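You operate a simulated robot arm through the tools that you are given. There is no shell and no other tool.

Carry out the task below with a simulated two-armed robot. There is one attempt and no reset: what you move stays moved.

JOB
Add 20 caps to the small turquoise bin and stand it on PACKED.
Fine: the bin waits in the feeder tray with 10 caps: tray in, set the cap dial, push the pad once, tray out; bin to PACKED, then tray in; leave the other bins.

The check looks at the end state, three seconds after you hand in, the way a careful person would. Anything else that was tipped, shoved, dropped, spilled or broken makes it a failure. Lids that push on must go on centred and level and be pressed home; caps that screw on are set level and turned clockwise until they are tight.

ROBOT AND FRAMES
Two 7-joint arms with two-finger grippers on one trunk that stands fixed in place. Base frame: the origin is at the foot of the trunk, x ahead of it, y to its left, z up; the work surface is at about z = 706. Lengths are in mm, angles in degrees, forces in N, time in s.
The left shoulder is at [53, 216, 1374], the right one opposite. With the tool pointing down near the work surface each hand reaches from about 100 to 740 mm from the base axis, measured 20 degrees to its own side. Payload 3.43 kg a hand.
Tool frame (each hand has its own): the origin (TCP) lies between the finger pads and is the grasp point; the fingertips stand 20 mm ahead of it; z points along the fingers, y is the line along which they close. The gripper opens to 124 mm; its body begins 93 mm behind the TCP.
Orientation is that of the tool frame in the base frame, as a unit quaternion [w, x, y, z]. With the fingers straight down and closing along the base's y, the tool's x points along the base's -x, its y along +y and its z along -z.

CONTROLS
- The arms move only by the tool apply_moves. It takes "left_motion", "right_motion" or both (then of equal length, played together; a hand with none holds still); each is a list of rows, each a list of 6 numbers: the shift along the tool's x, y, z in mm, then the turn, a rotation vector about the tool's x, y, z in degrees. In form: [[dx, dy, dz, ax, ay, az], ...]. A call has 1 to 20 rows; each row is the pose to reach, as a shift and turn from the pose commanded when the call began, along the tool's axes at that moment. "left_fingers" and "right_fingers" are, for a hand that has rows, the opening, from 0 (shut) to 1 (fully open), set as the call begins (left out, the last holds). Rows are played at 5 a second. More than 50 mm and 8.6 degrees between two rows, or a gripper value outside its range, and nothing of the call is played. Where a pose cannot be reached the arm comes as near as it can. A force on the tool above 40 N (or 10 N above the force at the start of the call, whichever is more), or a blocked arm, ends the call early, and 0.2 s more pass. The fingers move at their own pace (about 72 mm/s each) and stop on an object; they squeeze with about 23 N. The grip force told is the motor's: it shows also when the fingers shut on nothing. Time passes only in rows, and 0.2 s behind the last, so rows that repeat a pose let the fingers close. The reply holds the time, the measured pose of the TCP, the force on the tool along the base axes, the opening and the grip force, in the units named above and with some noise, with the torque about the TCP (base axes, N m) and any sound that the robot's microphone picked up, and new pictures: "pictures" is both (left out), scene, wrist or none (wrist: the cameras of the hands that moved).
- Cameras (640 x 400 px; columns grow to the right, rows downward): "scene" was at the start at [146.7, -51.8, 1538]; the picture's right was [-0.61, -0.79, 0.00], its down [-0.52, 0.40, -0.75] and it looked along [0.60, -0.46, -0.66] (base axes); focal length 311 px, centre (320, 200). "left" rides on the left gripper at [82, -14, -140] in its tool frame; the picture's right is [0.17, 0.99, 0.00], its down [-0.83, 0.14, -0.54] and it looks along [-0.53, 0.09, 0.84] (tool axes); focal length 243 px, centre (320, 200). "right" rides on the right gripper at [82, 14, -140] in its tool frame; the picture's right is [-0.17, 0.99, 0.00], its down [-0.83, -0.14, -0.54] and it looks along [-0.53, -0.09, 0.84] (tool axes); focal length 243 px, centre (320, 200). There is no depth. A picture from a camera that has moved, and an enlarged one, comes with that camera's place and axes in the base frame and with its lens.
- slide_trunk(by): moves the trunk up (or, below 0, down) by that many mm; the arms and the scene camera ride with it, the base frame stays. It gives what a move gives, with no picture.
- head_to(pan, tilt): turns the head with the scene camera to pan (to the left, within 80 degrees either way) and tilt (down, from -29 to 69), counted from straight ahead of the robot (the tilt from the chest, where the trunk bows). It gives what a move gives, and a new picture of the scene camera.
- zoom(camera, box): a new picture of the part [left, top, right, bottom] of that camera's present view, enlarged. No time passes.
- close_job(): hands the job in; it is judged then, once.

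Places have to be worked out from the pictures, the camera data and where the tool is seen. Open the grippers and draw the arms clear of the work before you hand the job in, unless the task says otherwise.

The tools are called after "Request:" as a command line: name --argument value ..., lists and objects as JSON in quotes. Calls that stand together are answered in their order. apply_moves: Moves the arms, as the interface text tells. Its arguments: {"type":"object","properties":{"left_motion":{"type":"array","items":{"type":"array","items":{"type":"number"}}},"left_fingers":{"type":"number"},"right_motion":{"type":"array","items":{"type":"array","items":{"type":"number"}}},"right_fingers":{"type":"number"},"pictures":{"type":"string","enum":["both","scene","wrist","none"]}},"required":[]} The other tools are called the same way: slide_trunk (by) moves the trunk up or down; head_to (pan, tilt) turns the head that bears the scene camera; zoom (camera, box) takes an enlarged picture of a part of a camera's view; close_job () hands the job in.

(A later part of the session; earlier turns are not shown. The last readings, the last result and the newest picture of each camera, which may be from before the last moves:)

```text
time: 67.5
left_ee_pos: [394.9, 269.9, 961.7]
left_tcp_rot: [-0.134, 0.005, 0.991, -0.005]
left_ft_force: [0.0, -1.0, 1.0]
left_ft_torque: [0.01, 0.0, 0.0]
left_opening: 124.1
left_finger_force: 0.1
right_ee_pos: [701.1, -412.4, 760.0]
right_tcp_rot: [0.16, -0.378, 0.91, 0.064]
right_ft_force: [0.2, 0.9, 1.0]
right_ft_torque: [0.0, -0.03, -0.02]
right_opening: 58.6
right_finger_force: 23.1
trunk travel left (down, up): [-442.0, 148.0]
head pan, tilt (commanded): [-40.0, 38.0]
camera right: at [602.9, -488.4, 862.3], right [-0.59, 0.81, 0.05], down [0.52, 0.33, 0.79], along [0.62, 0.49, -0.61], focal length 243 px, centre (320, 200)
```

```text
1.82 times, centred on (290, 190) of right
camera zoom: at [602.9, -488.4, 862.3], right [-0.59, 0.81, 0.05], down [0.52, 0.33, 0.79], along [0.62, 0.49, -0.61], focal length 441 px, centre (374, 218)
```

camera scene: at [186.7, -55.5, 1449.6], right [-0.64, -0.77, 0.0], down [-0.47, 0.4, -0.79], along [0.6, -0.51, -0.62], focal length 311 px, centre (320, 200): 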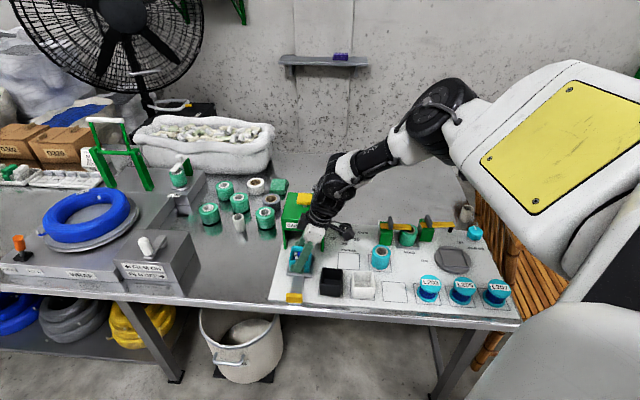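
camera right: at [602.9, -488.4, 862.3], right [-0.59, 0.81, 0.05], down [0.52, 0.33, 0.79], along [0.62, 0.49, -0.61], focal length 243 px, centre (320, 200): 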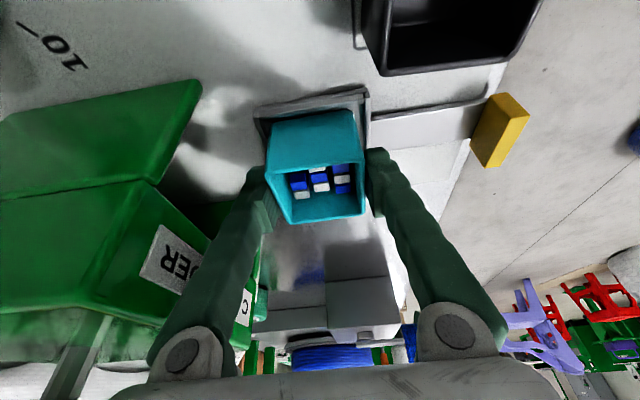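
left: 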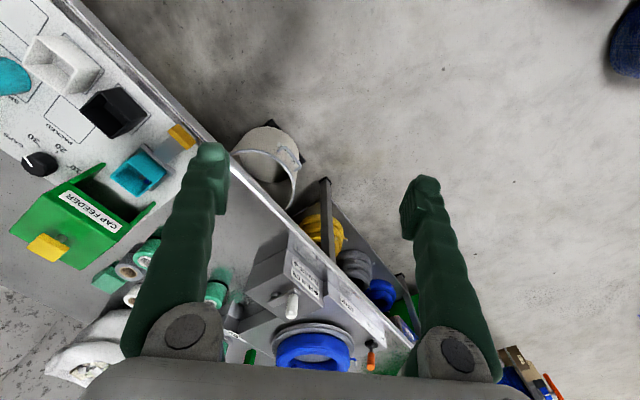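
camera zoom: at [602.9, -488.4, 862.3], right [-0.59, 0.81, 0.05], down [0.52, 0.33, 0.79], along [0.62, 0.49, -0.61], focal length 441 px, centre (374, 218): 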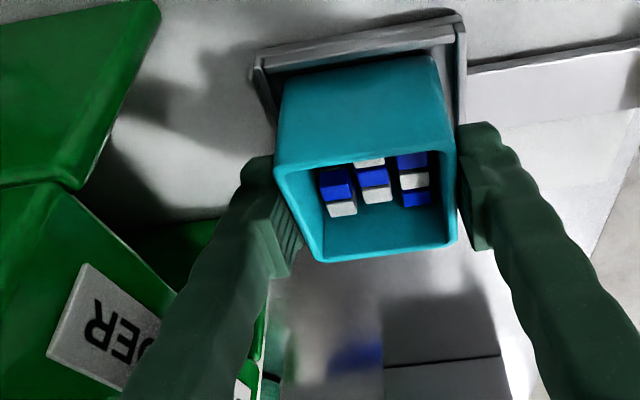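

The bin is held at 58.6 mm with 23 N. I'll lift it gently by 25 mm and check.

Request:
apply_moves --right_motion '[[-1.7, 0, -4.7, 0, 0, 0], [-4.1, 0, -11.3, 0, 0, 0], [-6.8, 0, -18.8, 0, 0, 0], [-8.5, 0, -23.5, 0, 0, 0], [-8.5, 0, -23.5, 0, 0, 0]]' --right_fingers 0.35 --pictures "both"

Request:
zoom --camera "scene" --box '[275, 200, 345, 280]'

```text
time: 68.8
left_ee_pos: [395.0, 270.4, 961.1]
left_tcp_rot: [-0.134, 0.005, 0.991, -0.006]
left_ft_force: [-0.5, 0.0, 0.4]
left_ft_torque: [0.01, -0.02, 0.0]
left_opening: 124.1
left_finger_force: 0.1
right_ee_pos: [700.7, -411.5, 783.2]
right_tcp_rot: [0.16, -0.378, 0.91, 0.064]
right_ft_force: [0.2, 0.3, -1.7]
right_ft_torque: [0.03, -0.01, -0.03]
right_opening: 58.7
right_finger_force: 23.3
trunk travel left (down, up): [-442.0, 148.0]
head pan, tilt (commanded): [-40.0, 38.0]
camera scene: at [187.1, -55.7, 1449.5], right [-0.64, -0.77, 0.0], down [-0.47, 0.4, -0.79], along [0.6, -0.51, -0.62], focal length 311 px, centre (320, 200)
camera right: at [602.5, -488.3, 886.5], right [-0.59, 0.81, 0.05], down [0.52, 0.33, 0.79], along [0.62, 0.49, -0.61], focal length 243 px, centre (320, 200)
```

scene: 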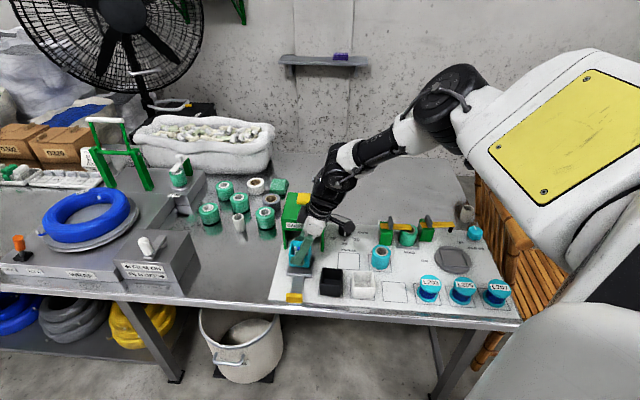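
right: 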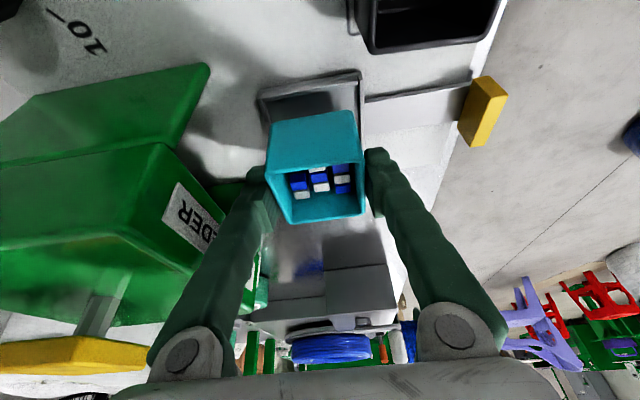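

```text
5.00 times, centred on (310, 240) of scene
camera zoom: at [187.1, -55.7, 1449.5], right [-0.64, -0.77, 0.0], down [-0.47, 0.4, -0.79], along [0.6, -0.51, -0.62], focal length 1554 px, centre (370, 0)
```

zoom: 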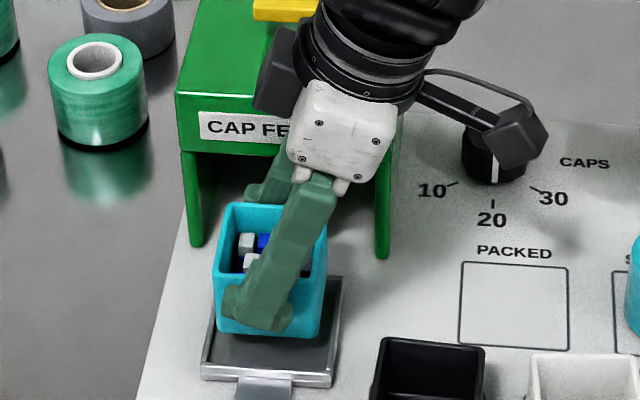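

The bin came up level and free of the tray. PACKED measures N=788–853, E=−93 to −27, centred at N≈820, E≈−60. I'll lift a further 70 mm and carry the bin right, then forward, to hover above PACKED.

Request:
apply_moves --right_motion '[[-6.8, 0, -18.8, 0, 0, 0], [-15.3, -0.1, -42.2, 0, 0, 0], [-23.8, -0.2, -65.7, 0, 0, 0], [-9.7, -0.2, -70.8, 0, 0, 0], [10.9, -0.2, -78.3, 0, 0, 0], [32.5, -0.1, -86.1, 0, 0, 0], [55.1, -0.1, -94.3, 0, 0, 0], [77.6, -8.1, -102.4, 0, 0, 0], [96.4, -18, -109.2, 0, 0, 0], [108.6, -28, -113.6, 0, 0, 0], [113.9, -35.1, -115.4, 0, 0, 0], [113.9, -35.1, -115.4, 0, 0, 0]]' --right_fingers 0.35 --pictures "both"

Request:
zoom --camera "scene" --box '[300, 190, 410, 310]'

Request:
zoom --camera "right" --box '[140, 60, 480, 300]'

```text
time: 71.3
left_ee_pos: [394.2, 270.5, 960.6]
left_tcp_rot: [-0.134, 0.005, 0.991, -0.005]
left_ft_force: [0.2, -0.7, 0.0]
left_ft_torque: [-0.02, 0.0, 0.0]
left_opening: 124.0
left_finger_force: 0.0
right_ee_pos: [621.4, -541.1, 854.1]
right_tcp_rot: [0.16, -0.377, 0.91, 0.064]
right_ft_force: [0.6, -0.4, -1.2]
right_ft_torque: [-0.01, -0.03, 0.0]
right_opening: 58.5
right_finger_force: 23.1
trunk travel left (down, up): [-442.0, 148.0]
head pan, tilt (commanded): [-40.0, 38.0]
camera scene: at [186.9, -55.7, 1449.5], right [-0.64, -0.77, 0.0], down [-0.47, 0.4, -0.79], along [0.6, -0.51, -0.62], focal length 311 px, centre (320, 200)
camera right: at [523.4, -617.7, 956.7], right [-0.59, 0.81, 0.05], down [0.52, 0.33, 0.79], along [0.62, 0.49, -0.61], focal length 243 px, centre (320, 200)
```

scene: 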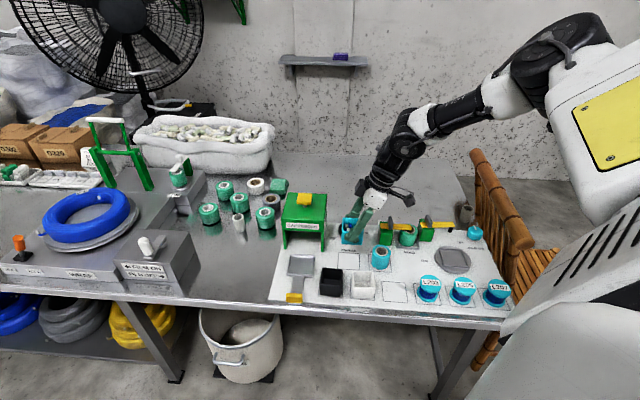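
right: 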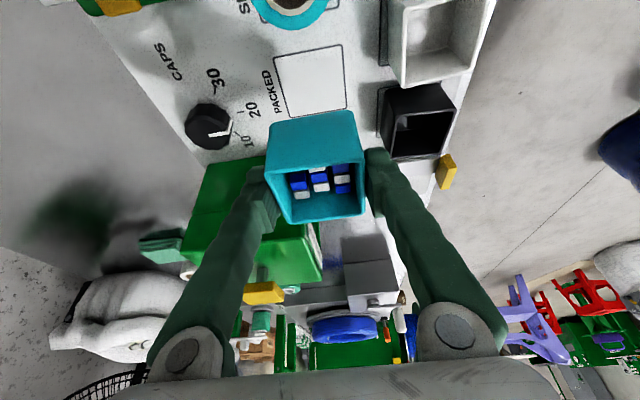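

```text
3.33 times, centred on (355, 250) of scene
camera zoom: at [186.9, -55.7, 1449.5], right [-0.64, -0.77, 0.0], down [-0.47, 0.4, -0.79], along [0.6, -0.51, -0.62], focal length 1036 px, centre (203, 33)
```

zoom: 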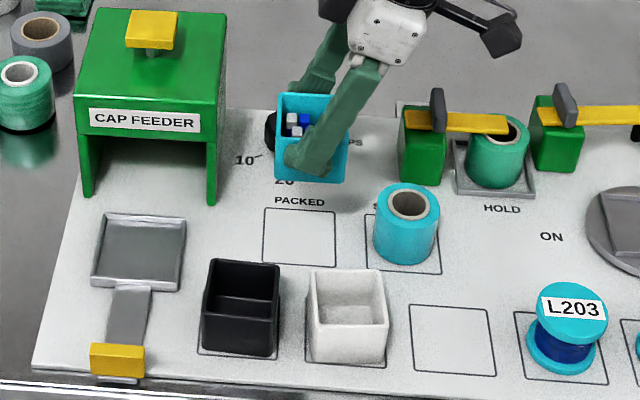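

```text
1.67 times, centred on (310, 180) of right
camera zoom: at [523.4, -617.7, 956.7], right [-0.59, 0.81, 0.05], down [0.52, 0.33, 0.79], along [0.62, 0.49, -0.61], focal length 404 px, centre (337, 233)
```

zoom: 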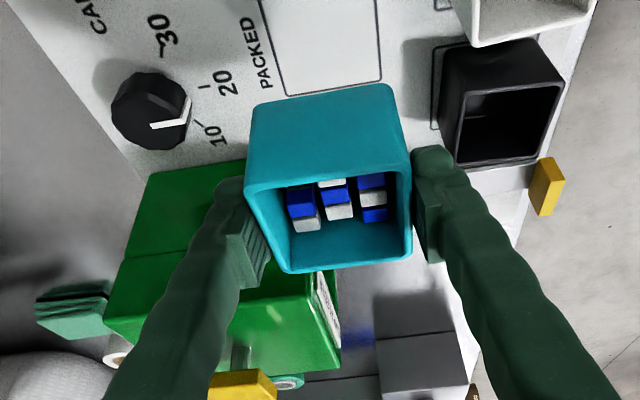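

The bin in hand is centred at N≈820.2, E≈−59.9, right over the PACKED square's centre (820.3, −59.7). I'll lower it by 90 mm.

Request:
apply_moves --right_motion '[[6.8, 0.1, 18.8, 0, 0, 0], [15.3, 0.1, 42.2, 0, 0, 0], [23.1, 0.2, 63.8, 0, 0, 0], [28.2, 0.2, 77.9, 0, 0, 0], [30.6, 0.3, 84.4, 0, 0, 0], [30.6, 0.3, 84.4, 0, 0, 0]]' --right_fingers 0.35 --pictures "both"

Request:
zoom --camera "scene" --box '[315, 205, 405, 285]'

Request:
zoom --camera "right" --box '[200, 60, 440, 240]'

```text
time: 72.8
left_ee_pos: [394.0, 270.3, 961.3]
left_tcp_rot: [-0.133, 0.005, 0.991, -0.005]
left_ft_force: [0.3, 0.0, 0.6]
left_ft_torque: [-0.02, 0.01, -0.03]
left_opening: 123.7
left_finger_force: 0.0
right_ee_pos: [622.4, -540.2, 764.4]
right_tcp_rot: [0.16, -0.378, 0.91, 0.064]
right_ft_force: [-0.3, 0.1, -0.4]
right_ft_torque: [-0.05, 0.01, -0.04]
right_opening: 58.5
right_finger_force: 22.9
trunk travel left (down, up): [-442.0, 148.0]
head pan, tilt (commanded): [-40.0, 38.0]
camera scene: at [187.0, -55.7, 1449.5], right [-0.64, -0.77, 0.0], down [-0.47, 0.4, -0.79], along [0.6, -0.51, -0.62], focal length 311 px, centre (320, 200)
camera right: at [523.6, -617.7, 866.4], right [-0.59, 0.81, 0.05], down [0.52, 0.33, 0.79], along [0.62, 0.49, -0.61], focal length 243 px, centre (320, 200)
```

scene: 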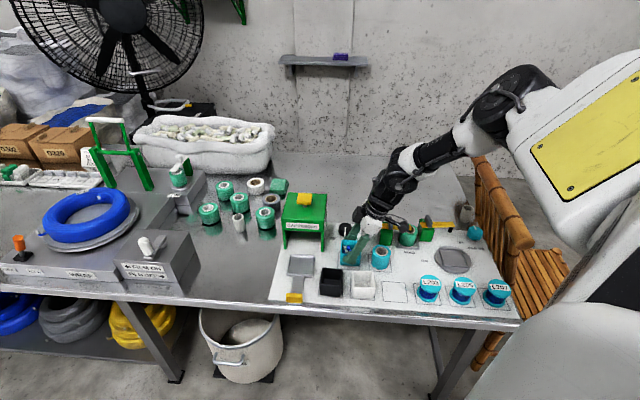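
right: 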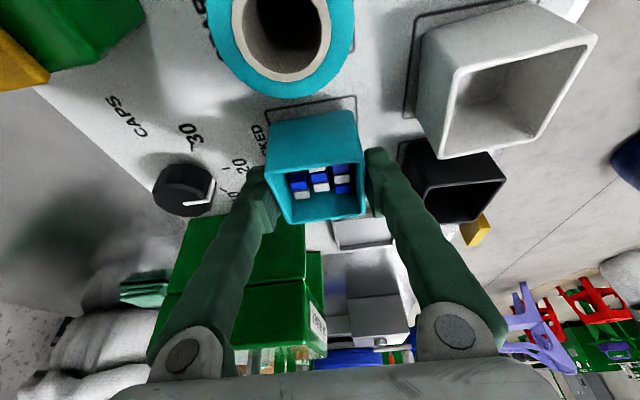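

```text
5.00 times, centred on (360, 245) of scene
camera zoom: at [187.0, -55.7, 1449.5], right [-0.64, -0.77, 0.0], down [-0.47, 0.4, -0.79], along [0.6, -0.51, -0.62], focal length 1554 px, centre (120, -25)
```

zoom: 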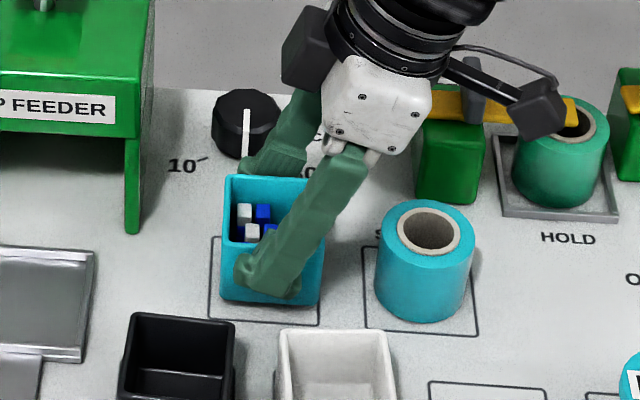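

```text
2.22 times, centred on (320, 150) of right
camera zoom: at [523.6, -617.7, 866.4], right [-0.59, 0.81, 0.05], down [0.52, 0.33, 0.79], along [0.62, 0.49, -0.61], focal length 539 px, centre (320, 311)
```

zoom: 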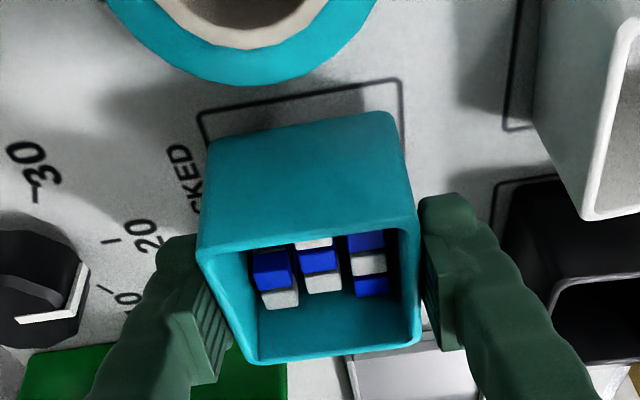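

The bin hangs level inside the PACKED outline, about 10 mm above the surface. I'll lower it in small steps, watching the vertical force.

Request:
apply_moves --right_motion '[[0.9, 0, 2.3, 0, 0, 0], [1.7, 0, 4.7, 0, 0, 0], [2.4, 0, 6.6, 0, 0, 0], [2.4, 0, 6.6, 0, 0, 0]]' --right_fingers 0.35 --pictures "scene"

Request:
zoom --camera "scene" --box '[325, 215, 385, 275]'

```text
time: 73.8
left_ee_pos: [395.2, 270.3, 960.6]
left_tcp_rot: [-0.135, 0.005, 0.991, -0.006]
left_ft_force: [0.3, -0.2, -0.6]
left_ft_torque: [0.01, 0.01, -0.01]
left_opening: 124.1
left_finger_force: 0.1
right_ee_pos: [621.8, -539.9, 756.9]
right_tcp_rot: [0.16, -0.378, 0.91, 0.065]
right_ft_force: [0.0, 0.7, -1.7]
right_ft_torque: [0.02, 0.03, -0.02]
right_opening: 58.6
right_finger_force: 23.2
trunk travel left (down, up): [-442.0, 148.0]
head pan, tilt (commanded): [-40.0, 38.0]
camera scene: at [187.0, -55.7, 1449.5], right [-0.64, -0.77, 0.0], down [-0.47, 0.4, -0.79], along [0.6, -0.51, -0.62], focal length 311 px, centre (320, 200)
```

scene: 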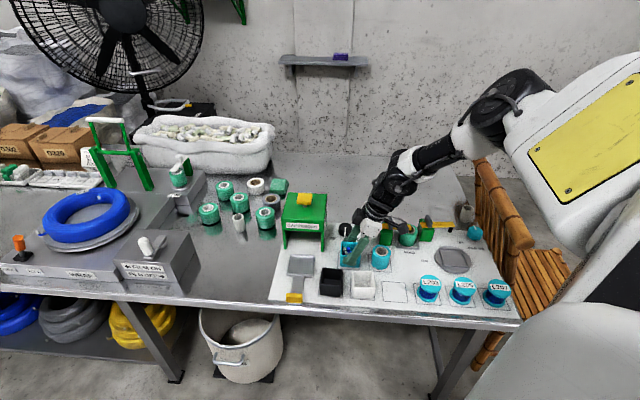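

```text
6.67 times, centred on (355, 245) of scene
camera zoom: at [187.0, -55.7, 1449.5], right [-0.64, -0.77, 0.0], down [-0.47, 0.4, -0.79], along [0.6, -0.51, -0.62], focal length 2072 px, centre (87, -100)
```

zoom: 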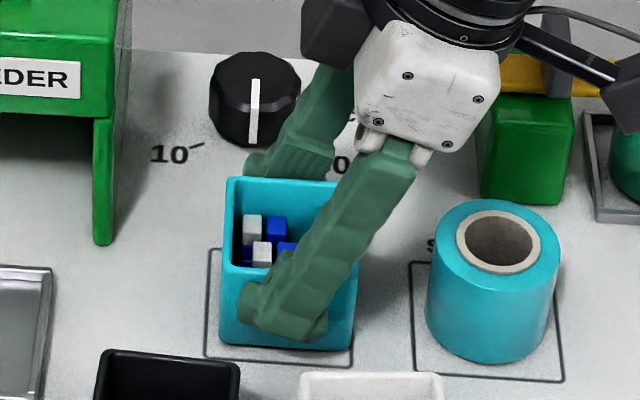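

Still hanging free. I'll lower 3 mm more.

Request:
apply_moves --right_motion '[[0.5, 0, 1.4, 0, 0, 0], [1, 0, 2.8, 0, 0, 0], [1, 0, 2.8, 0, 0, 0]]' --right_fingers 0.35 --pictures "none"

```text
time: 74.5
left_ee_pos: [395.1, 270.6, 960.7]
left_tcp_rot: [-0.135, 0.006, 0.991, -0.005]
left_ft_force: [-0.8, 0.4, 0.5]
left_ft_torque: [0.0, -0.01, -0.02]
left_opening: 124.0
left_finger_force: 0.0
right_ee_pos: [622.0, -539.9, 755.6]
right_tcp_rot: [0.16, -0.377, 0.91, 0.064]
right_ft_force: [-0.5, 1.0, -1.1]
right_ft_torque: [0.01, 0.01, 0.01]
right_opening: 58.5
right_finger_force: 22.8
trunk travel left (down, up): [-442.0, 148.0]
head pan, tilt (commanded): [-40.0, 38.0]
```

Request:
apply_moves --right_motion '[[0.35, 0, 0.95, 0, 0, 0], [0.7, 0, 1.9, 0, 0, 0], [0.7, 0, 1.9, 0, 0, 0]]' --right_fingers 0.35 --pictures "scene"

Request:
zoom --camera "scene" --box '[325, 215, 385, 275]'

```text
time: 75.3
left_ee_pos: [394.6, 270.1, 960.8]
left_tcp_rot: [-0.134, 0.005, 0.991, -0.005]
left_ft_force: [-0.4, 0.0, 0.1]
left_ft_torque: [-0.01, 0.02, -0.01]
left_opening: 124.2
left_finger_force: 0.0
right_ee_pos: [622.8, -540.9, 751.9]
right_tcp_rot: [0.16, -0.378, 0.91, 0.065]
right_ft_force: [0.7, -1.0, 0.2]
right_ft_torque: [0.01, -0.02, 0.02]
right_opening: 58.5
right_finger_force: 23.4
trunk travel left (down, up): [-442.0, 148.0]
head pan, tilt (commanded): [-40.0, 38.0]
camera scene: at [187.0, -55.7, 1449.5], right [-0.64, -0.77, 0.0], down [-0.47, 0.4, -0.79], along [0.6, -0.51, -0.62], focal length 311 px, centre (320, 200)
```

scene: 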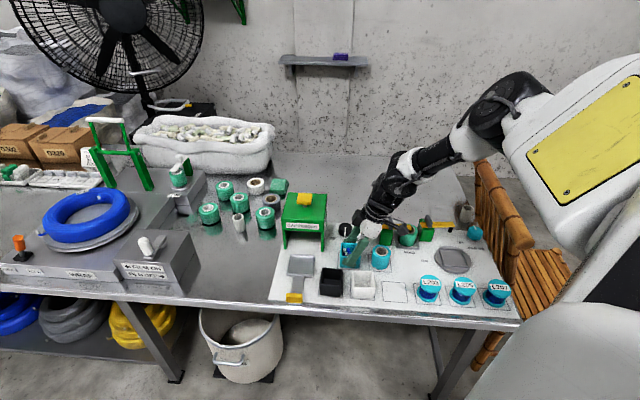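

```text
6.67 times, centred on (355, 245) of scene
camera zoom: at [187.0, -55.7, 1449.5], right [-0.64, -0.77, 0.0], down [-0.47, 0.4, -0.79], along [0.6, -0.51, -0.62], focal length 2072 px, centre (87, -100)
```

zoom: 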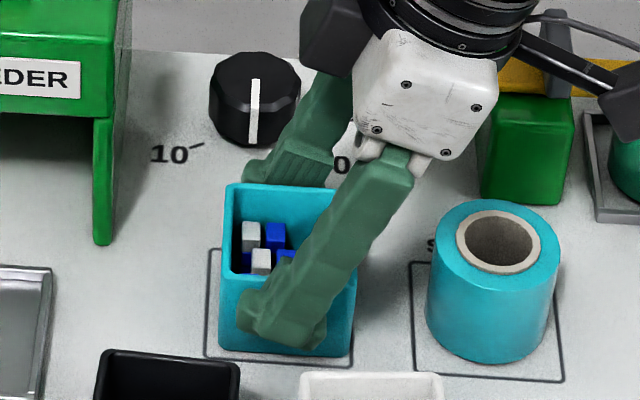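

The vertical force is near zero now, so the bin may be just touching. I'll lower another 1.5 mm to confirm.

Request:
apply_moves --right_motion '[[0.25, 0, 0.7, 0, 0, 0], [0.5, 0, 1.4, 0, 0, 0], [0.5, 0, 1.4, 0, 0, 0]]' --right_fingers 0.35 --pictures "none"

```text
time: 76.2
left_ee_pos: [393.9, 270.2, 961.2]
left_tcp_rot: [-0.133, 0.005, 0.991, -0.006]
left_ft_force: [-0.1, -0.1, 0.1]
left_ft_torque: [0.0, 0.03, 0.04]
left_opening: 124.0
left_finger_force: 0.1
right_ee_pos: [622.1, -539.4, 750.6]
right_tcp_rot: [0.159, -0.377, 0.91, 0.065]
right_ft_force: [-0.8, -0.1, 3.7]
right_ft_torque: [0.02, 0.12, 0.04]
right_opening: 58.5
right_finger_force: 23.3
trunk travel left (down, up): [-442.0, 148.0]
head pan, tilt (commanded): [-40.0, 38.0]
```

Contact: +3.7 N means the bin is standing on the surface. I'll open the fingers to 72 mm, then check before lifting.

Request:
apply_moves --right_motion '[[-0.2, 0, -0.5, 0, 0, 0], [-0.2, 0, -0.5, 0, 0, 0], [-0.2, 0, -0.5, 0, 0, 0]]' --right_fingers 0.585 --pictures "wrist"

Request:
zoom --camera "right" --box '[200, 60, 440, 240]'

```text
time: 77.0
left_ee_pos: [393.6, 271.0, 960.1]
left_tcp_rot: [-0.134, 0.005, 0.991, -0.005]
left_ft_force: [0.3, 0.5, -0.5]
left_ft_torque: [-0.01, -0.01, -0.01]
left_opening: 124.0
left_finger_force: 0.1
right_ee_pos: [622.3, -540.3, 752.0]
right_tcp_rot: [0.161, -0.377, 0.91, 0.064]
right_ft_force: [0.7, 0.3, -0.3]
right_ft_torque: [0.02, 0.01, -0.02]
right_opening: 72.4
right_finger_force: 0.0
trunk travel left (down, up): [-442.0, 148.0]
head pan, tilt (commanded): [-40.0, 38.0]
camera right: at [523.7, -617.6, 854.2], right [-0.59, 0.81, 0.05], down [0.52, 0.33, 0.79], along [0.62, 0.49, -0.61], focal length 243 px, centre (320, 200)
```

right: 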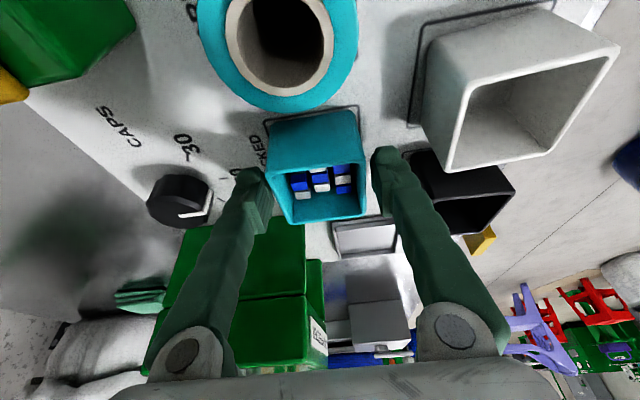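

```text
2.22 times, centred on (320, 150) of right
camera zoom: at [523.7, -617.6, 854.2], right [-0.59, 0.81, 0.05], down [0.52, 0.33, 0.79], along [0.62, 0.49, -0.61], focal length 539 px, centre (320, 311)
```

zoom: 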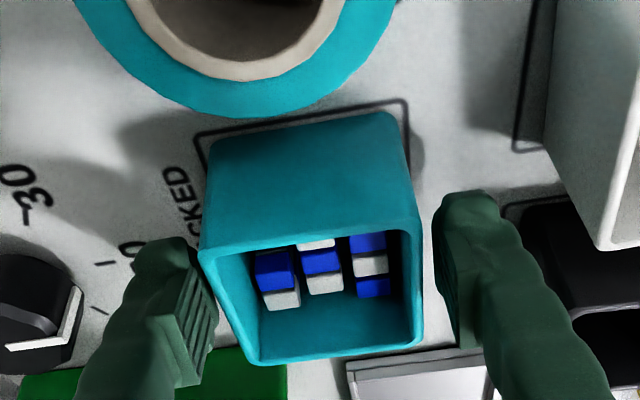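

The bin stands free inside the PACKED outline with both fingers clear. I'll lift straight up 120 mm and take a look.

Request:
apply_moves --right_motion '[[-6.8, 0, -18.8, 0, 0, 0], [-17, -0.1, -46.9, 0, 0, 0], [-29, -0.2, -80, 0, 0, 0], [-40.8, -0.3, -112.6, 0, 0, 0], [-40.8, -0.3, -112.6, 0, 0, 0]]' --right_fingers 0.585 --pictures "both"

Request:
zoom --camera "scene" --box '[270, 190, 400, 310]'

Request:
zoom --camera "right" --box '[220, 20, 420, 180]'

```text
time: 78.2
left_ee_pos: [394.4, 270.1, 961.4]
left_tcp_rot: [-0.134, 0.005, 0.991, -0.005]
left_ft_force: [-0.3, -0.5, -0.1]
left_ft_torque: [-0.02, -0.02, -0.02]
left_opening: 124.1
left_finger_force: 0.1
right_ee_pos: [621.8, -541.3, 871.0]
right_tcp_rot: [0.16, -0.378, 0.91, 0.065]
right_ft_force: [1.4, -0.3, -0.5]
right_ft_torque: [-0.03, -0.04, -0.02]
right_opening: 72.3
right_finger_force: 0.1
trunk travel left (down, up): [-442.0, 148.0]
head pan, tilt (commanded): [-40.0, 38.0]
camera scene: at [187.5, -56.0, 1449.4], right [-0.64, -0.77, 0.0], down [-0.47, 0.4, -0.79], along [0.6, -0.51, -0.62], focal length 311 px, centre (320, 200)
camera right: at [524.6, -617.4, 973.8], right [-0.59, 0.81, 0.05], down [0.52, 0.33, 0.79], along [0.62, 0.49, -0.61], focal length 243 px, centre (320, 200)
```

scene: 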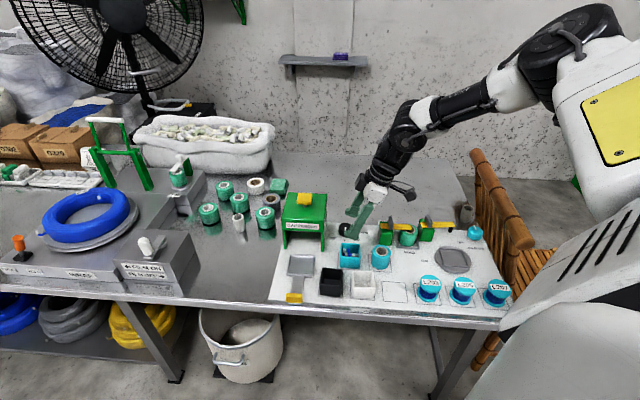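
right: 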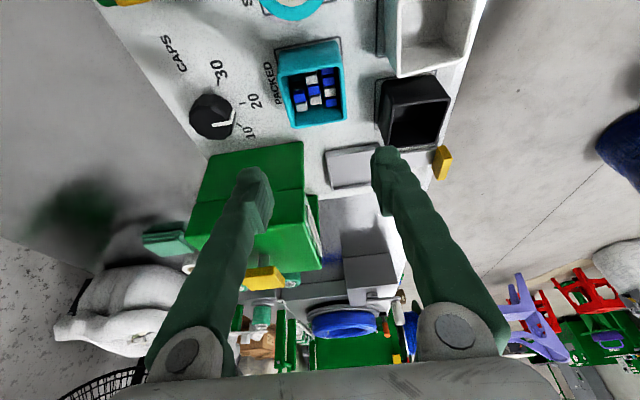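

```text
3.33 times, centred on (335, 250) of scene
camera zoom: at [187.5, -56.0, 1449.4], right [-0.64, -0.77, 0.0], down [-0.47, 0.4, -0.79], along [0.6, -0.51, -0.62], focal length 1036 px, centre (270, 33)
```

zoom: 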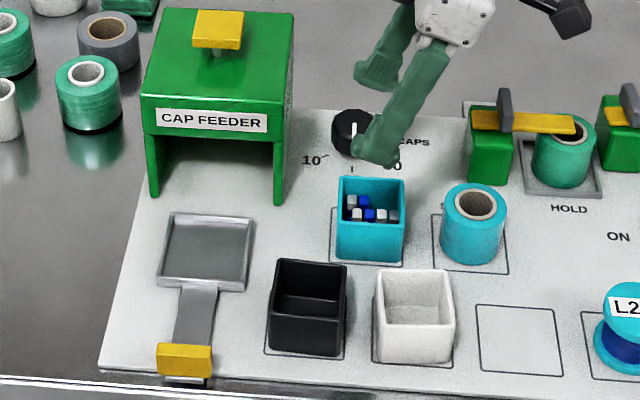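

```text
2.50 times, centred on (320, 100) of right
camera zoom: at [524.6, -617.4, 973.8], right [-0.59, 0.81, 0.05], down [0.52, 0.33, 0.79], along [0.62, 0.49, -0.61], focal length 606 px, centre (320, 450)
```

zoom: 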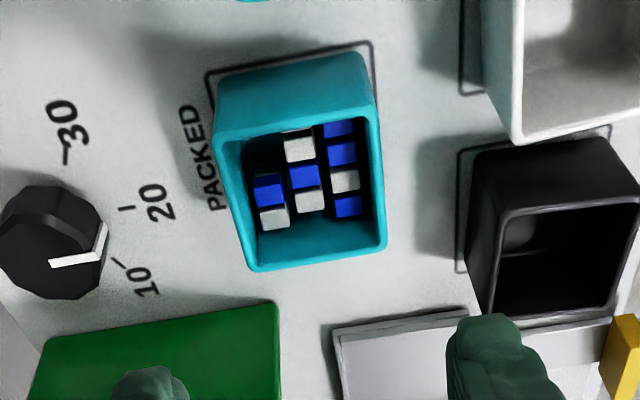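

The bin stands upright and well centred on PACKED, and the tray is empty and out. I'll go back to the tab pose, hovering above the tab at z≈790 with the fingers at 50 mm.

Request:
apply_moves --right_motion '[[-23.3, 27.8, 8.3, 1.9, 0, -0.7], [-46.5, 55.6, 16.7, 3.7, 0, -1.4], [-69.8, 83.4, 25, 5.6, 0, -2.1], [-93, 111.2, 33.3, 7.5, 0.1, -2.7], [-116.3, 139, 41.7, 9.3, 0.1, -3.4], [-139.5, 166.8, 50, 11.2, 0.1, -4.1], [-129.3, 166.9, 78.1, 11.2, 0.1, -4.1], [-119.1, 167, 106.3, 11.2, 0.1, -4.1], [-112.3, 167, 125, 11.2, 0.1, -4.1], [-112.3, 167, 125, 11.2, 0.1, -4.1]]' --right_fingers 0.4 --pictures "both"

Request:
zoom --camera "right" --box '[160, 40, 480, 240]'

```text
time: 80.3
left_ee_pos: [393.3, 270.1, 960.5]
left_tcp_rot: [-0.134, 0.005, 0.991, -0.006]
left_ft_force: [0.4, -0.6, 0.1]
left_ft_torque: [0.02, 0.01, -0.03]
left_opening: 124.1
left_finger_force: 0.1
right_ee_pos: [608.5, -318.8, 791.1]
right_tcp_rot: [0.199, -0.392, 0.898, -0.031]
right_ft_force: [0.2, 0.1, 0.0]
right_ft_torque: [-0.01, -0.01, 0.01]
right_opening: 49.6
right_finger_force: 0.1
trunk travel left (down, up): [-442.0, 148.0]
head pan, tilt (commanded): [-40.0, 38.0]
camera scene: at [186.7, -55.8, 1449.6], right [-0.64, -0.77, 0.0], down [-0.47, 0.4, -0.79], along [0.6, -0.51, -0.62], focal length 311 px, centre (320, 200)
camera right: at [494.7, -380.8, 888.5], right [-0.58, 0.8, -0.15], down [0.4, 0.44, 0.8], along [0.71, 0.4, -0.58], focal length 243 px, centre (320, 200)
```

scene: 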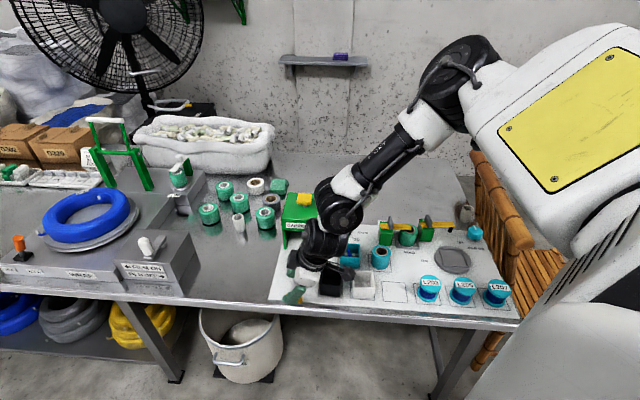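
right: 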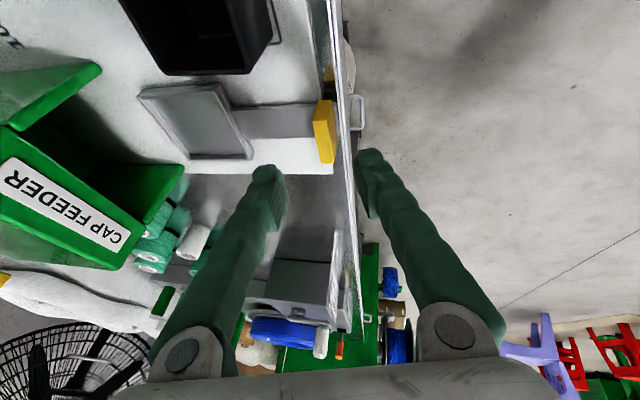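

```text
2.00 times, centred on (320, 140) of right
camera zoom: at [494.7, -380.8, 888.5], right [-0.58, 0.8, -0.15], down [0.4, 0.44, 0.8], along [0.71, 0.4, -0.58], focal length 485 px, centre (320, 320)
```

zoom: 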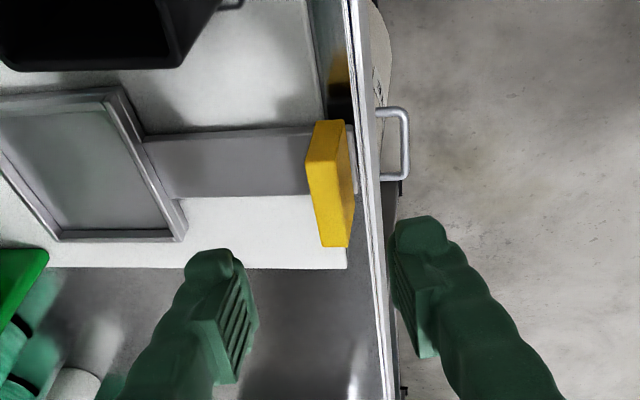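

The tab lies between the fingers again, centred within about 2 mm. I'll descend to TCP z≈743 and narrow the fingers to 18 mm.

Request:
apply_moves --right_motion '[[5.2, 3.2, 14.3, 0, 0, 0], [10.3, 6.4, 28.5, 0, 0, 0], [15.5, 9.6, 42.8, 0, 0, 0], [15.5, 9.6, 42.8, 0, 0, 0]]' --right_fingers 0.4 --pictures "wrist"

Request:
zoom --camera "right" --box '[220, 80, 420, 240]'

```text
time: 81.3
left_ee_pos: [394.8, 270.7, 961.5]
left_tcp_rot: [-0.134, 0.006, 0.991, -0.004]
left_ft_force: [0.9, 0.0, 0.4]
left_ft_torque: [-0.01, -0.02, 0.04]
left_opening: 124.0
left_finger_force: 0.0
right_ee_pos: [608.0, -318.0, 744.9]
right_tcp_rot: [0.197, -0.394, 0.897, -0.03]
right_ft_force: [0.1, 0.3, -0.1]
right_ft_torque: [0.0, 0.01, -0.03]
right_opening: 49.6
right_finger_force: 0.1
trunk travel left (down, up): [-442.0, 148.0]
head pan, tilt (commanded): [-40.0, 38.0]
camera right: at [494.5, -380.4, 843.0], right [-0.58, 0.8, -0.15], down [0.4, 0.44, 0.8], along [0.71, 0.4, -0.58], focal length 243 px, centre (320, 200)
```

right: 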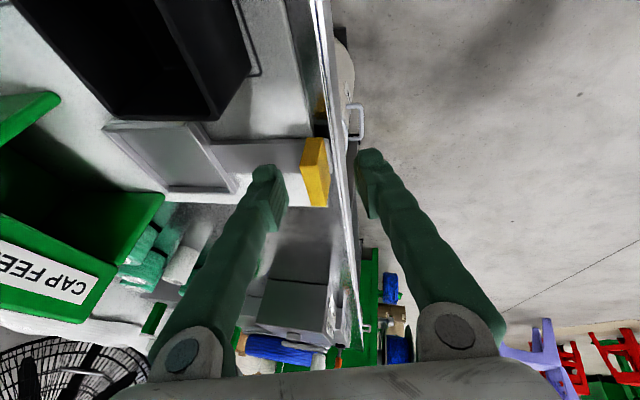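

```text
2.50 times, centred on (320, 160) of right
camera zoom: at [494.5, -380.4, 843.0], right [-0.58, 0.8, -0.15], down [0.4, 0.44, 0.8], along [0.71, 0.4, -0.58], focal length 606 px, centre (320, 300)
```

zoom: 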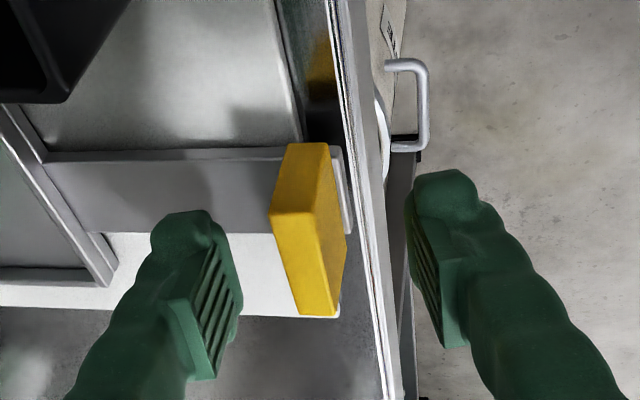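

The tab is about 3 mm ahead of centre, so I'll shift that much while narrowing the fingers and then start pushing the empty tray in.

Request:
apply_moves --right_motion '[[0.2, -2.9, 0.6, 0, 0, 0], [0.2, -2.9, 0.6, 0, 0, 0], [0.2, -2.9, 0.6, 0, 0, 0], [0.5, -7, 1.4, 0, 0, 0], [1, -13.7, 2.7, 0, 0, 0], [1.6, -22.5, 4.5, 0, 0, 0], [2.3, -31.3, 6.2, 0, 0, 0], [2.9, -40.1, 8, 0, 0, 0], [3.6, -49, 9.7, 0, 0, 0], [4.2, -57.8, 11.5, 0, 0, 0], [4.4, -60.7, 12.1, 0, 0, 0], [4.4, -60.7, 12.1, 0, 0, 0]]' --right_fingers 0.145 --pictures "both"

```text
time: 84.0
left_ee_pos: [394.0, 271.1, 960.9]
left_tcp_rot: [-0.134, 0.005, 0.991, -0.006]
left_ft_force: [-1.1, 0.6, 0.5]
left_ft_torque: [-0.03, -0.02, -0.02]
left_opening: 123.9
left_finger_force: 0.0
right_ee_pos: [651.1, -360.4, 744.9]
right_tcp_rot: [0.197, -0.393, 0.898, -0.03]
right_ft_force: [0.0, 1.4, 0.4]
right_ft_torque: [-0.03, 0.01, 0.02]
right_opening: 18.3
right_finger_force: 0.0
trunk travel left (down, up): [-442.0, 148.0]
head pan, tilt (commanded): [-40.0, 38.0]
camera scene: at [186.9, -55.5, 1449.5], right [-0.64, -0.77, 0.0], down [-0.47, 0.4, -0.79], along [0.6, -0.51, -0.62], focal length 311 px, centre (320, 200)
camera right: at [538.8, -423.1, 842.3], right [-0.58, 0.8, -0.15], down [0.4, 0.44, 0.8], along [0.71, 0.4, -0.58], focal length 243 px, centre (320, 200)
```

scene: 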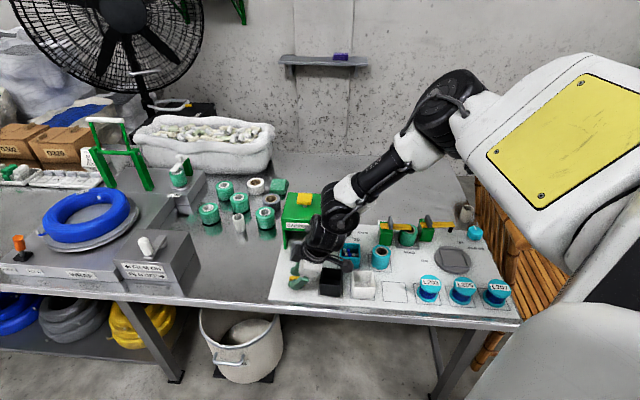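
right: 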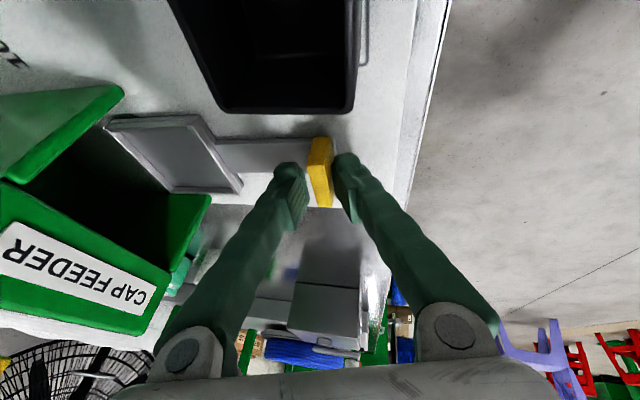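

The tray follows. The camera arm passes well above the packed bin (about 840 against 755), so I'll push 55 mm more.

Request:
apply_moves --right_motion '[[0.4, -5.9, 1.2, 0, 0, 0], [1, -13.7, 2.7, 0, 0, 0], [1.6, -22.5, 4.5, 0, 0, 0], [2.3, -31.3, 6.2, 0, 0, 0], [2.9, -40.1, 8, 0, 0, 0], [3.5, -48, 9.5, 0, 0, 0], [3.9, -53.8, 10.7, 0, 0, 0], [3.9, -53.8, 10.7, 0, 0, 0]]' --right_fingers 0.145 --pictures "both"

Request:
zoom --camera "scene" --box '[275, 200, 395, 300]'

```text
time: 85.8
left_ee_pos: [393.7, 271.0, 961.1]
left_tcp_rot: [-0.133, 0.006, 0.991, -0.005]
left_ft_force: [0.3, -0.8, -0.6]
left_ft_torque: [-0.01, -0.06, -0.01]
left_opening: 124.4
left_finger_force: 0.1
right_ee_pos: [691.6, -399.1, 746.2]
right_tcp_rot: [0.198, -0.392, 0.898, -0.03]
right_ft_force: [0.7, 0.1, -0.1]
right_ft_torque: [0.0, 0.0, -0.01]
right_opening: 18.1
right_finger_force: 0.1
trunk travel left (down, up): [-442.0, 148.0]
head pan, tilt (commanded): [-40.0, 38.0]
camera scene: at [186.9, -55.6, 1449.5], right [-0.64, -0.77, 0.0], down [-0.47, 0.4, -0.79], along [0.6, -0.51, -0.62], focal length 311 px, centre (320, 200)
camera right: at [578.0, -462.1, 843.0], right [-0.58, 0.8, -0.15], down [0.4, 0.44, 0.8], along [0.71, 0.4, -0.58], focal length 243 px, centre (320, 200)
```

scene: 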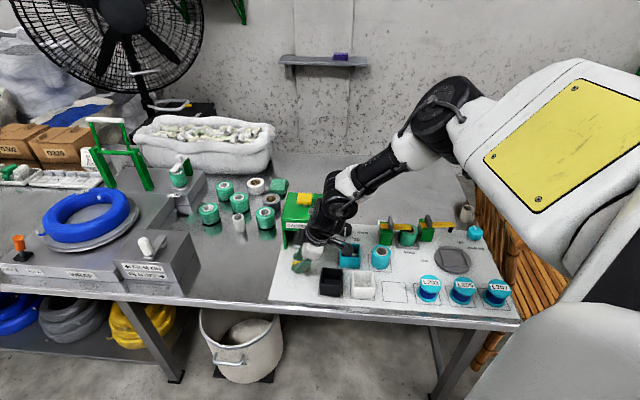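
right: 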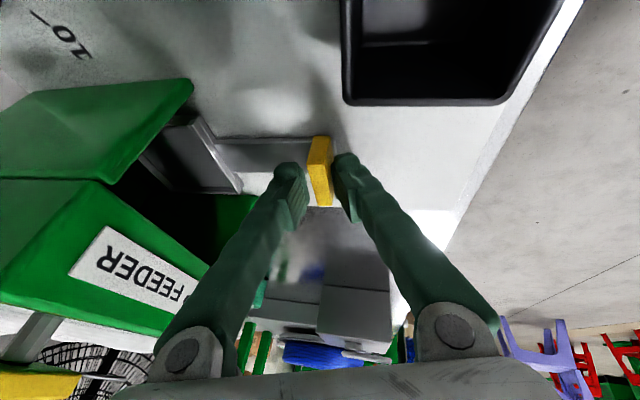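

```text
4.00 times, centred on (335, 250) of scene
camera zoom: at [186.9, -55.6, 1449.5], right [-0.64, -0.77, 0.0], down [-0.47, 0.4, -0.79], along [0.6, -0.51, -0.62], focal length 1243 px, centre (260, 0)
```

zoom: 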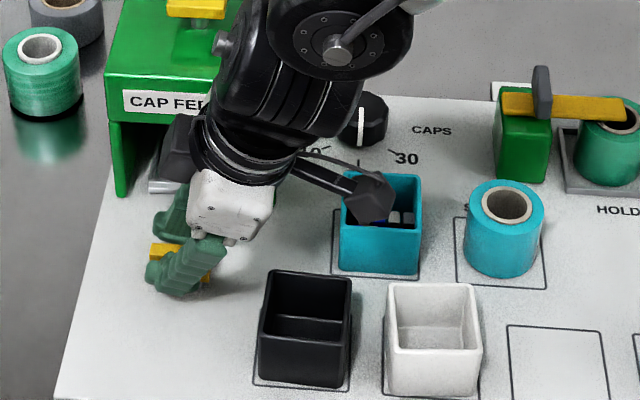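

About 20–24 mm remain. I'll finish the push in 3 mm steps until I feel the stop again.

Request:
apply_moves --right_motion '[[0.3, -3.9, 0.8, 0, 0, 0], [0.6, -7.8, 1.6, 0, 0, 0], [0.9, -11.7, 2.3, 0, 0, 0], [1.1, -15.7, 3.1, 0, 0, 0], [1.4, -18.6, 3.7, 0, 0, 0], [1.4, -18.6, 3.7, 0, 0, 0]]' --right_fingers 0.145 --pictures "wrist"

```text
time: 87.2
left_ee_pos: [394.3, 271.5, 960.9]
left_tcp_rot: [-0.133, 0.004, 0.991, -0.005]
left_ft_force: [-0.5, 0.4, -0.8]
left_ft_torque: [-0.01, 0.01, -0.01]
left_opening: 124.1
left_finger_force: 0.1
right_ee_pos: [703.3, -413.7, 745.4]
right_tcp_rot: [0.197, -0.393, 0.898, -0.031]
right_ft_force: [-0.4, 1.2, -0.3]
right_ft_torque: [0.04, 0.01, -0.05]
right_opening: 18.9
right_finger_force: 0.7
trunk travel left (down, up): [-442.0, 148.0]
head pan, tilt (commanded): [-40.0, 38.0]
camera right: at [591.4, -475.4, 843.0], right [-0.58, 0.8, -0.15], down [0.4, 0.44, 0.8], along [0.71, 0.41, -0.58], focal length 243 px, centre (320, 200)
```

right: 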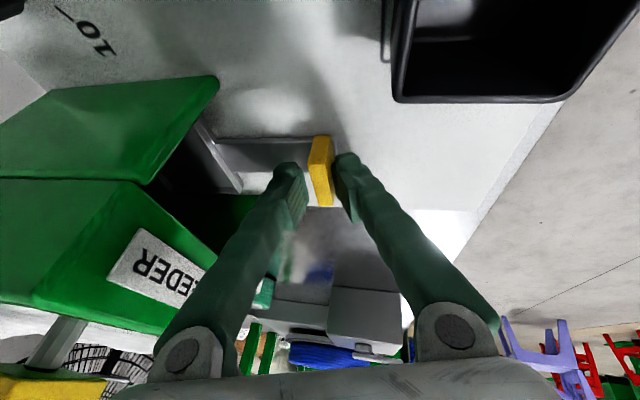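

Contact with the stop is just beginning (fingers at 18.9 mm). I'll push 6 mm more to seat it.

Request:
apply_moves --right_motion '[[0.2, -2, 0.4, 0, 0, 0], [0.3, -3.9, 0.8, 0, 0, 0], [0.4, -5.9, 1.2, 0, 0, 0], [0.4, -5.9, 1.2, 0, 0, 0]]' --right_fingers 0.145 --pictures "none"

```text
time: 88.2
left_ee_pos: [393.6, 270.1, 960.4]
left_tcp_rot: [-0.134, 0.005, 0.991, -0.004]
left_ft_force: [-0.4, 0.2, 0.1]
left_ft_torque: [-0.01, -0.03, -0.02]
left_opening: 123.9
left_finger_force: 0.1
right_ee_pos: [706.6, -415.6, 745.6]
right_tcp_rot: [0.197, -0.393, 0.898, -0.029]
right_ft_force: [-12.9, 9.0, 3.6]
right_ft_torque: [0.26, 0.26, -0.07]
right_opening: 26.4
right_finger_force: 7.2
trunk travel left (down, up): [-442.0, 148.0]
head pan, tilt (commanded): [-40.0, 38.0]
```

Firm resistance at 16 N: the tray is fully in. I'll back off 8 mm, open to 40 mm and lift out.

Request:
apply_moves --right_motion '[[-0.5, 6.9, -1.4, 0, 0, 0], [-0.5, 6.9, -1.4, 0, 0, 0], [-0.5, 6.9, -1.4, 0, 0, 0]]' --right_fingers 0.33 --pictures "wrist"

Request:
zoom --camera "right" --box '[140, 80, 400, 260]'

```text
time: 89.0
left_ee_pos: [393.6, 270.3, 960.6]
left_tcp_rot: [-0.134, 0.006, 0.991, -0.005]
left_ft_force: [0.0, -0.4, 0.2]
left_ft_torque: [0.02, 0.02, 0.0]
left_opening: 124.0
left_finger_force: 0.1
right_ee_pos: [704.4, -414.0, 744.9]
right_tcp_rot: [0.198, -0.392, 0.898, -0.031]
right_ft_force: [0.0, 0.2, 0.3]
right_ft_torque: [0.0, 0.02, -0.02]
right_opening: 40.8
right_finger_force: 0.1
trunk travel left (down, up): [-442.0, 148.0]
head pan, tilt (commanded): [-40.0, 38.0]
camera right: at [591.7, -475.3, 843.0], right [-0.58, 0.8, -0.15], down [0.4, 0.44, 0.8], along [0.71, 0.4, -0.58], focal length 243 px, centre (320, 200)
```

right: 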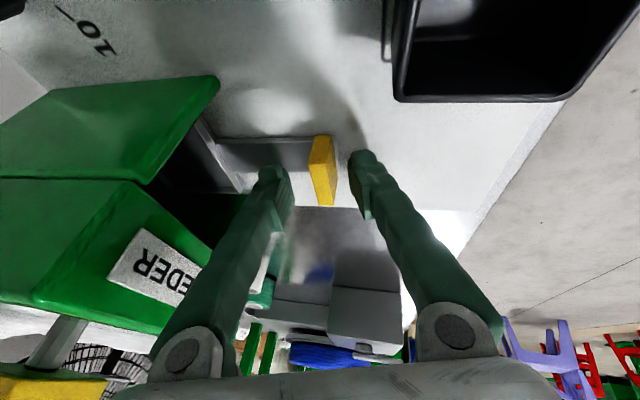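

```text
2.22 times, centred on (270, 170) of right
camera zoom: at [591.7, -475.3, 843.0], right [-0.58, 0.8, -0.15], down [0.4, 0.44, 0.8], along [0.71, 0.4, -0.58], focal length 539 px, centre (431, 267)
```

zoom: 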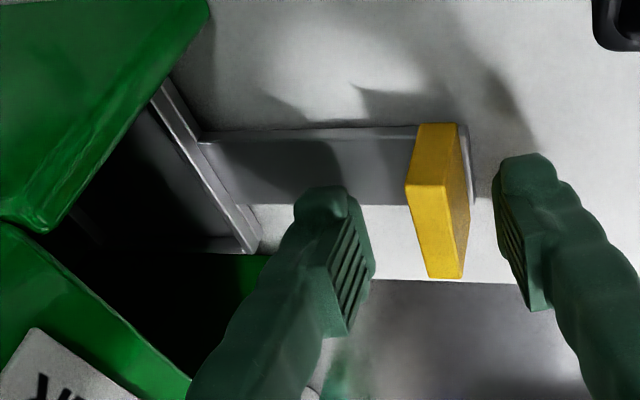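

The tray stays in and the fingers are clear of the tab. I'll lift straight up 150 mm and then draw the hand back and to the right, high above everything.

Request:
apply_moves --right_motion '[[-12.5, -7.8, -34.5, 0, 0, 0], [-25, -15.5, -69, 0, 0, 0], [-37.5, -23.3, -103.5, 0, 0, 0], [-50, -31, -138, 0, 0, 0], [-26.3, -24.4, -164.4, 0, 0.5, 5], [-2.5, -17.7, -190.7, 0.1, 0.9, 10], [21.2, -11.1, -217.1, 0.1, 1.4, 15], [45, -4.4, -243.5, 0.2, 1.9, 20], [68.7, 2.2, -269.9, 0.2, 2.4, 25], [92.5, 8.9, -296.2, 0.3, 2.8, 30], [116.2, 15.5, -322.6, 0.3, 3.3, 34.9], [116.2, 15.5, -322.6, 0.3, 3.3, 34.9]]' --right_fingers 0.33 --pictures "both"

Request:
zoom --camera "scene" --box '[270, 180, 400, 310]'

```text
time: 91.5
left_ee_pos: [396.0, 270.0, 960.3]
left_tcp_rot: [-0.135, 0.005, 0.991, -0.005]
left_ft_force: [-0.1, 0.3, -0.2]
left_ft_torque: [-0.02, 0.03, -0.02]
left_opening: 123.9
left_finger_force: 0.1
right_ee_pos: [499.3, -520.2, 999.0]
right_tcp_rot: [0.171, -0.103, 0.98, 0.018]
right_ft_force: [0.2, 0.8, -0.1]
right_ft_torque: [-0.02, 0.02, 0.01]
right_opening: 41.0
right_finger_force: 0.0
trunk travel left (down, up): [-442.0, 148.0]
head pan, tilt (commanded): [-40.0, 38.0]
camera scene: at [188.0, -55.1, 1449.4], right [-0.64, -0.77, 0.0], down [-0.47, 0.4, -0.79], along [0.6, -0.51, -0.62], focal length 311 px, centre (320, 200)
camera right: at [374.7, -529.7, 1101.4], right [-0.05, 1.0, 0.05], down [0.61, -0.01, 0.79], along [0.79, 0.08, -0.61], focal length 243 px, centre (320, 200)
```

scene: 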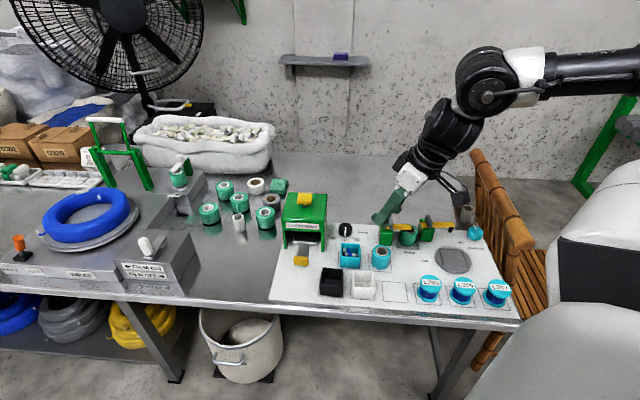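
right: 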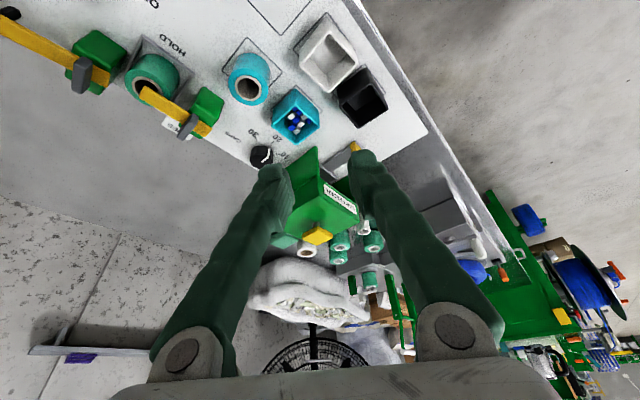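

```text
3.08 times, centred on (335, 245) of scene
camera zoom: at [188.0, -55.1, 1449.4], right [-0.64, -0.77, 0.0], down [-0.47, 0.4, -0.79], along [0.6, -0.51, -0.62], focal length 956 px, centre (274, 62)
```

zoom: 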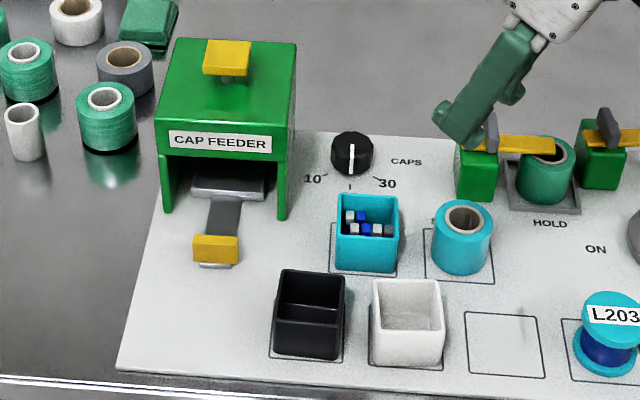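

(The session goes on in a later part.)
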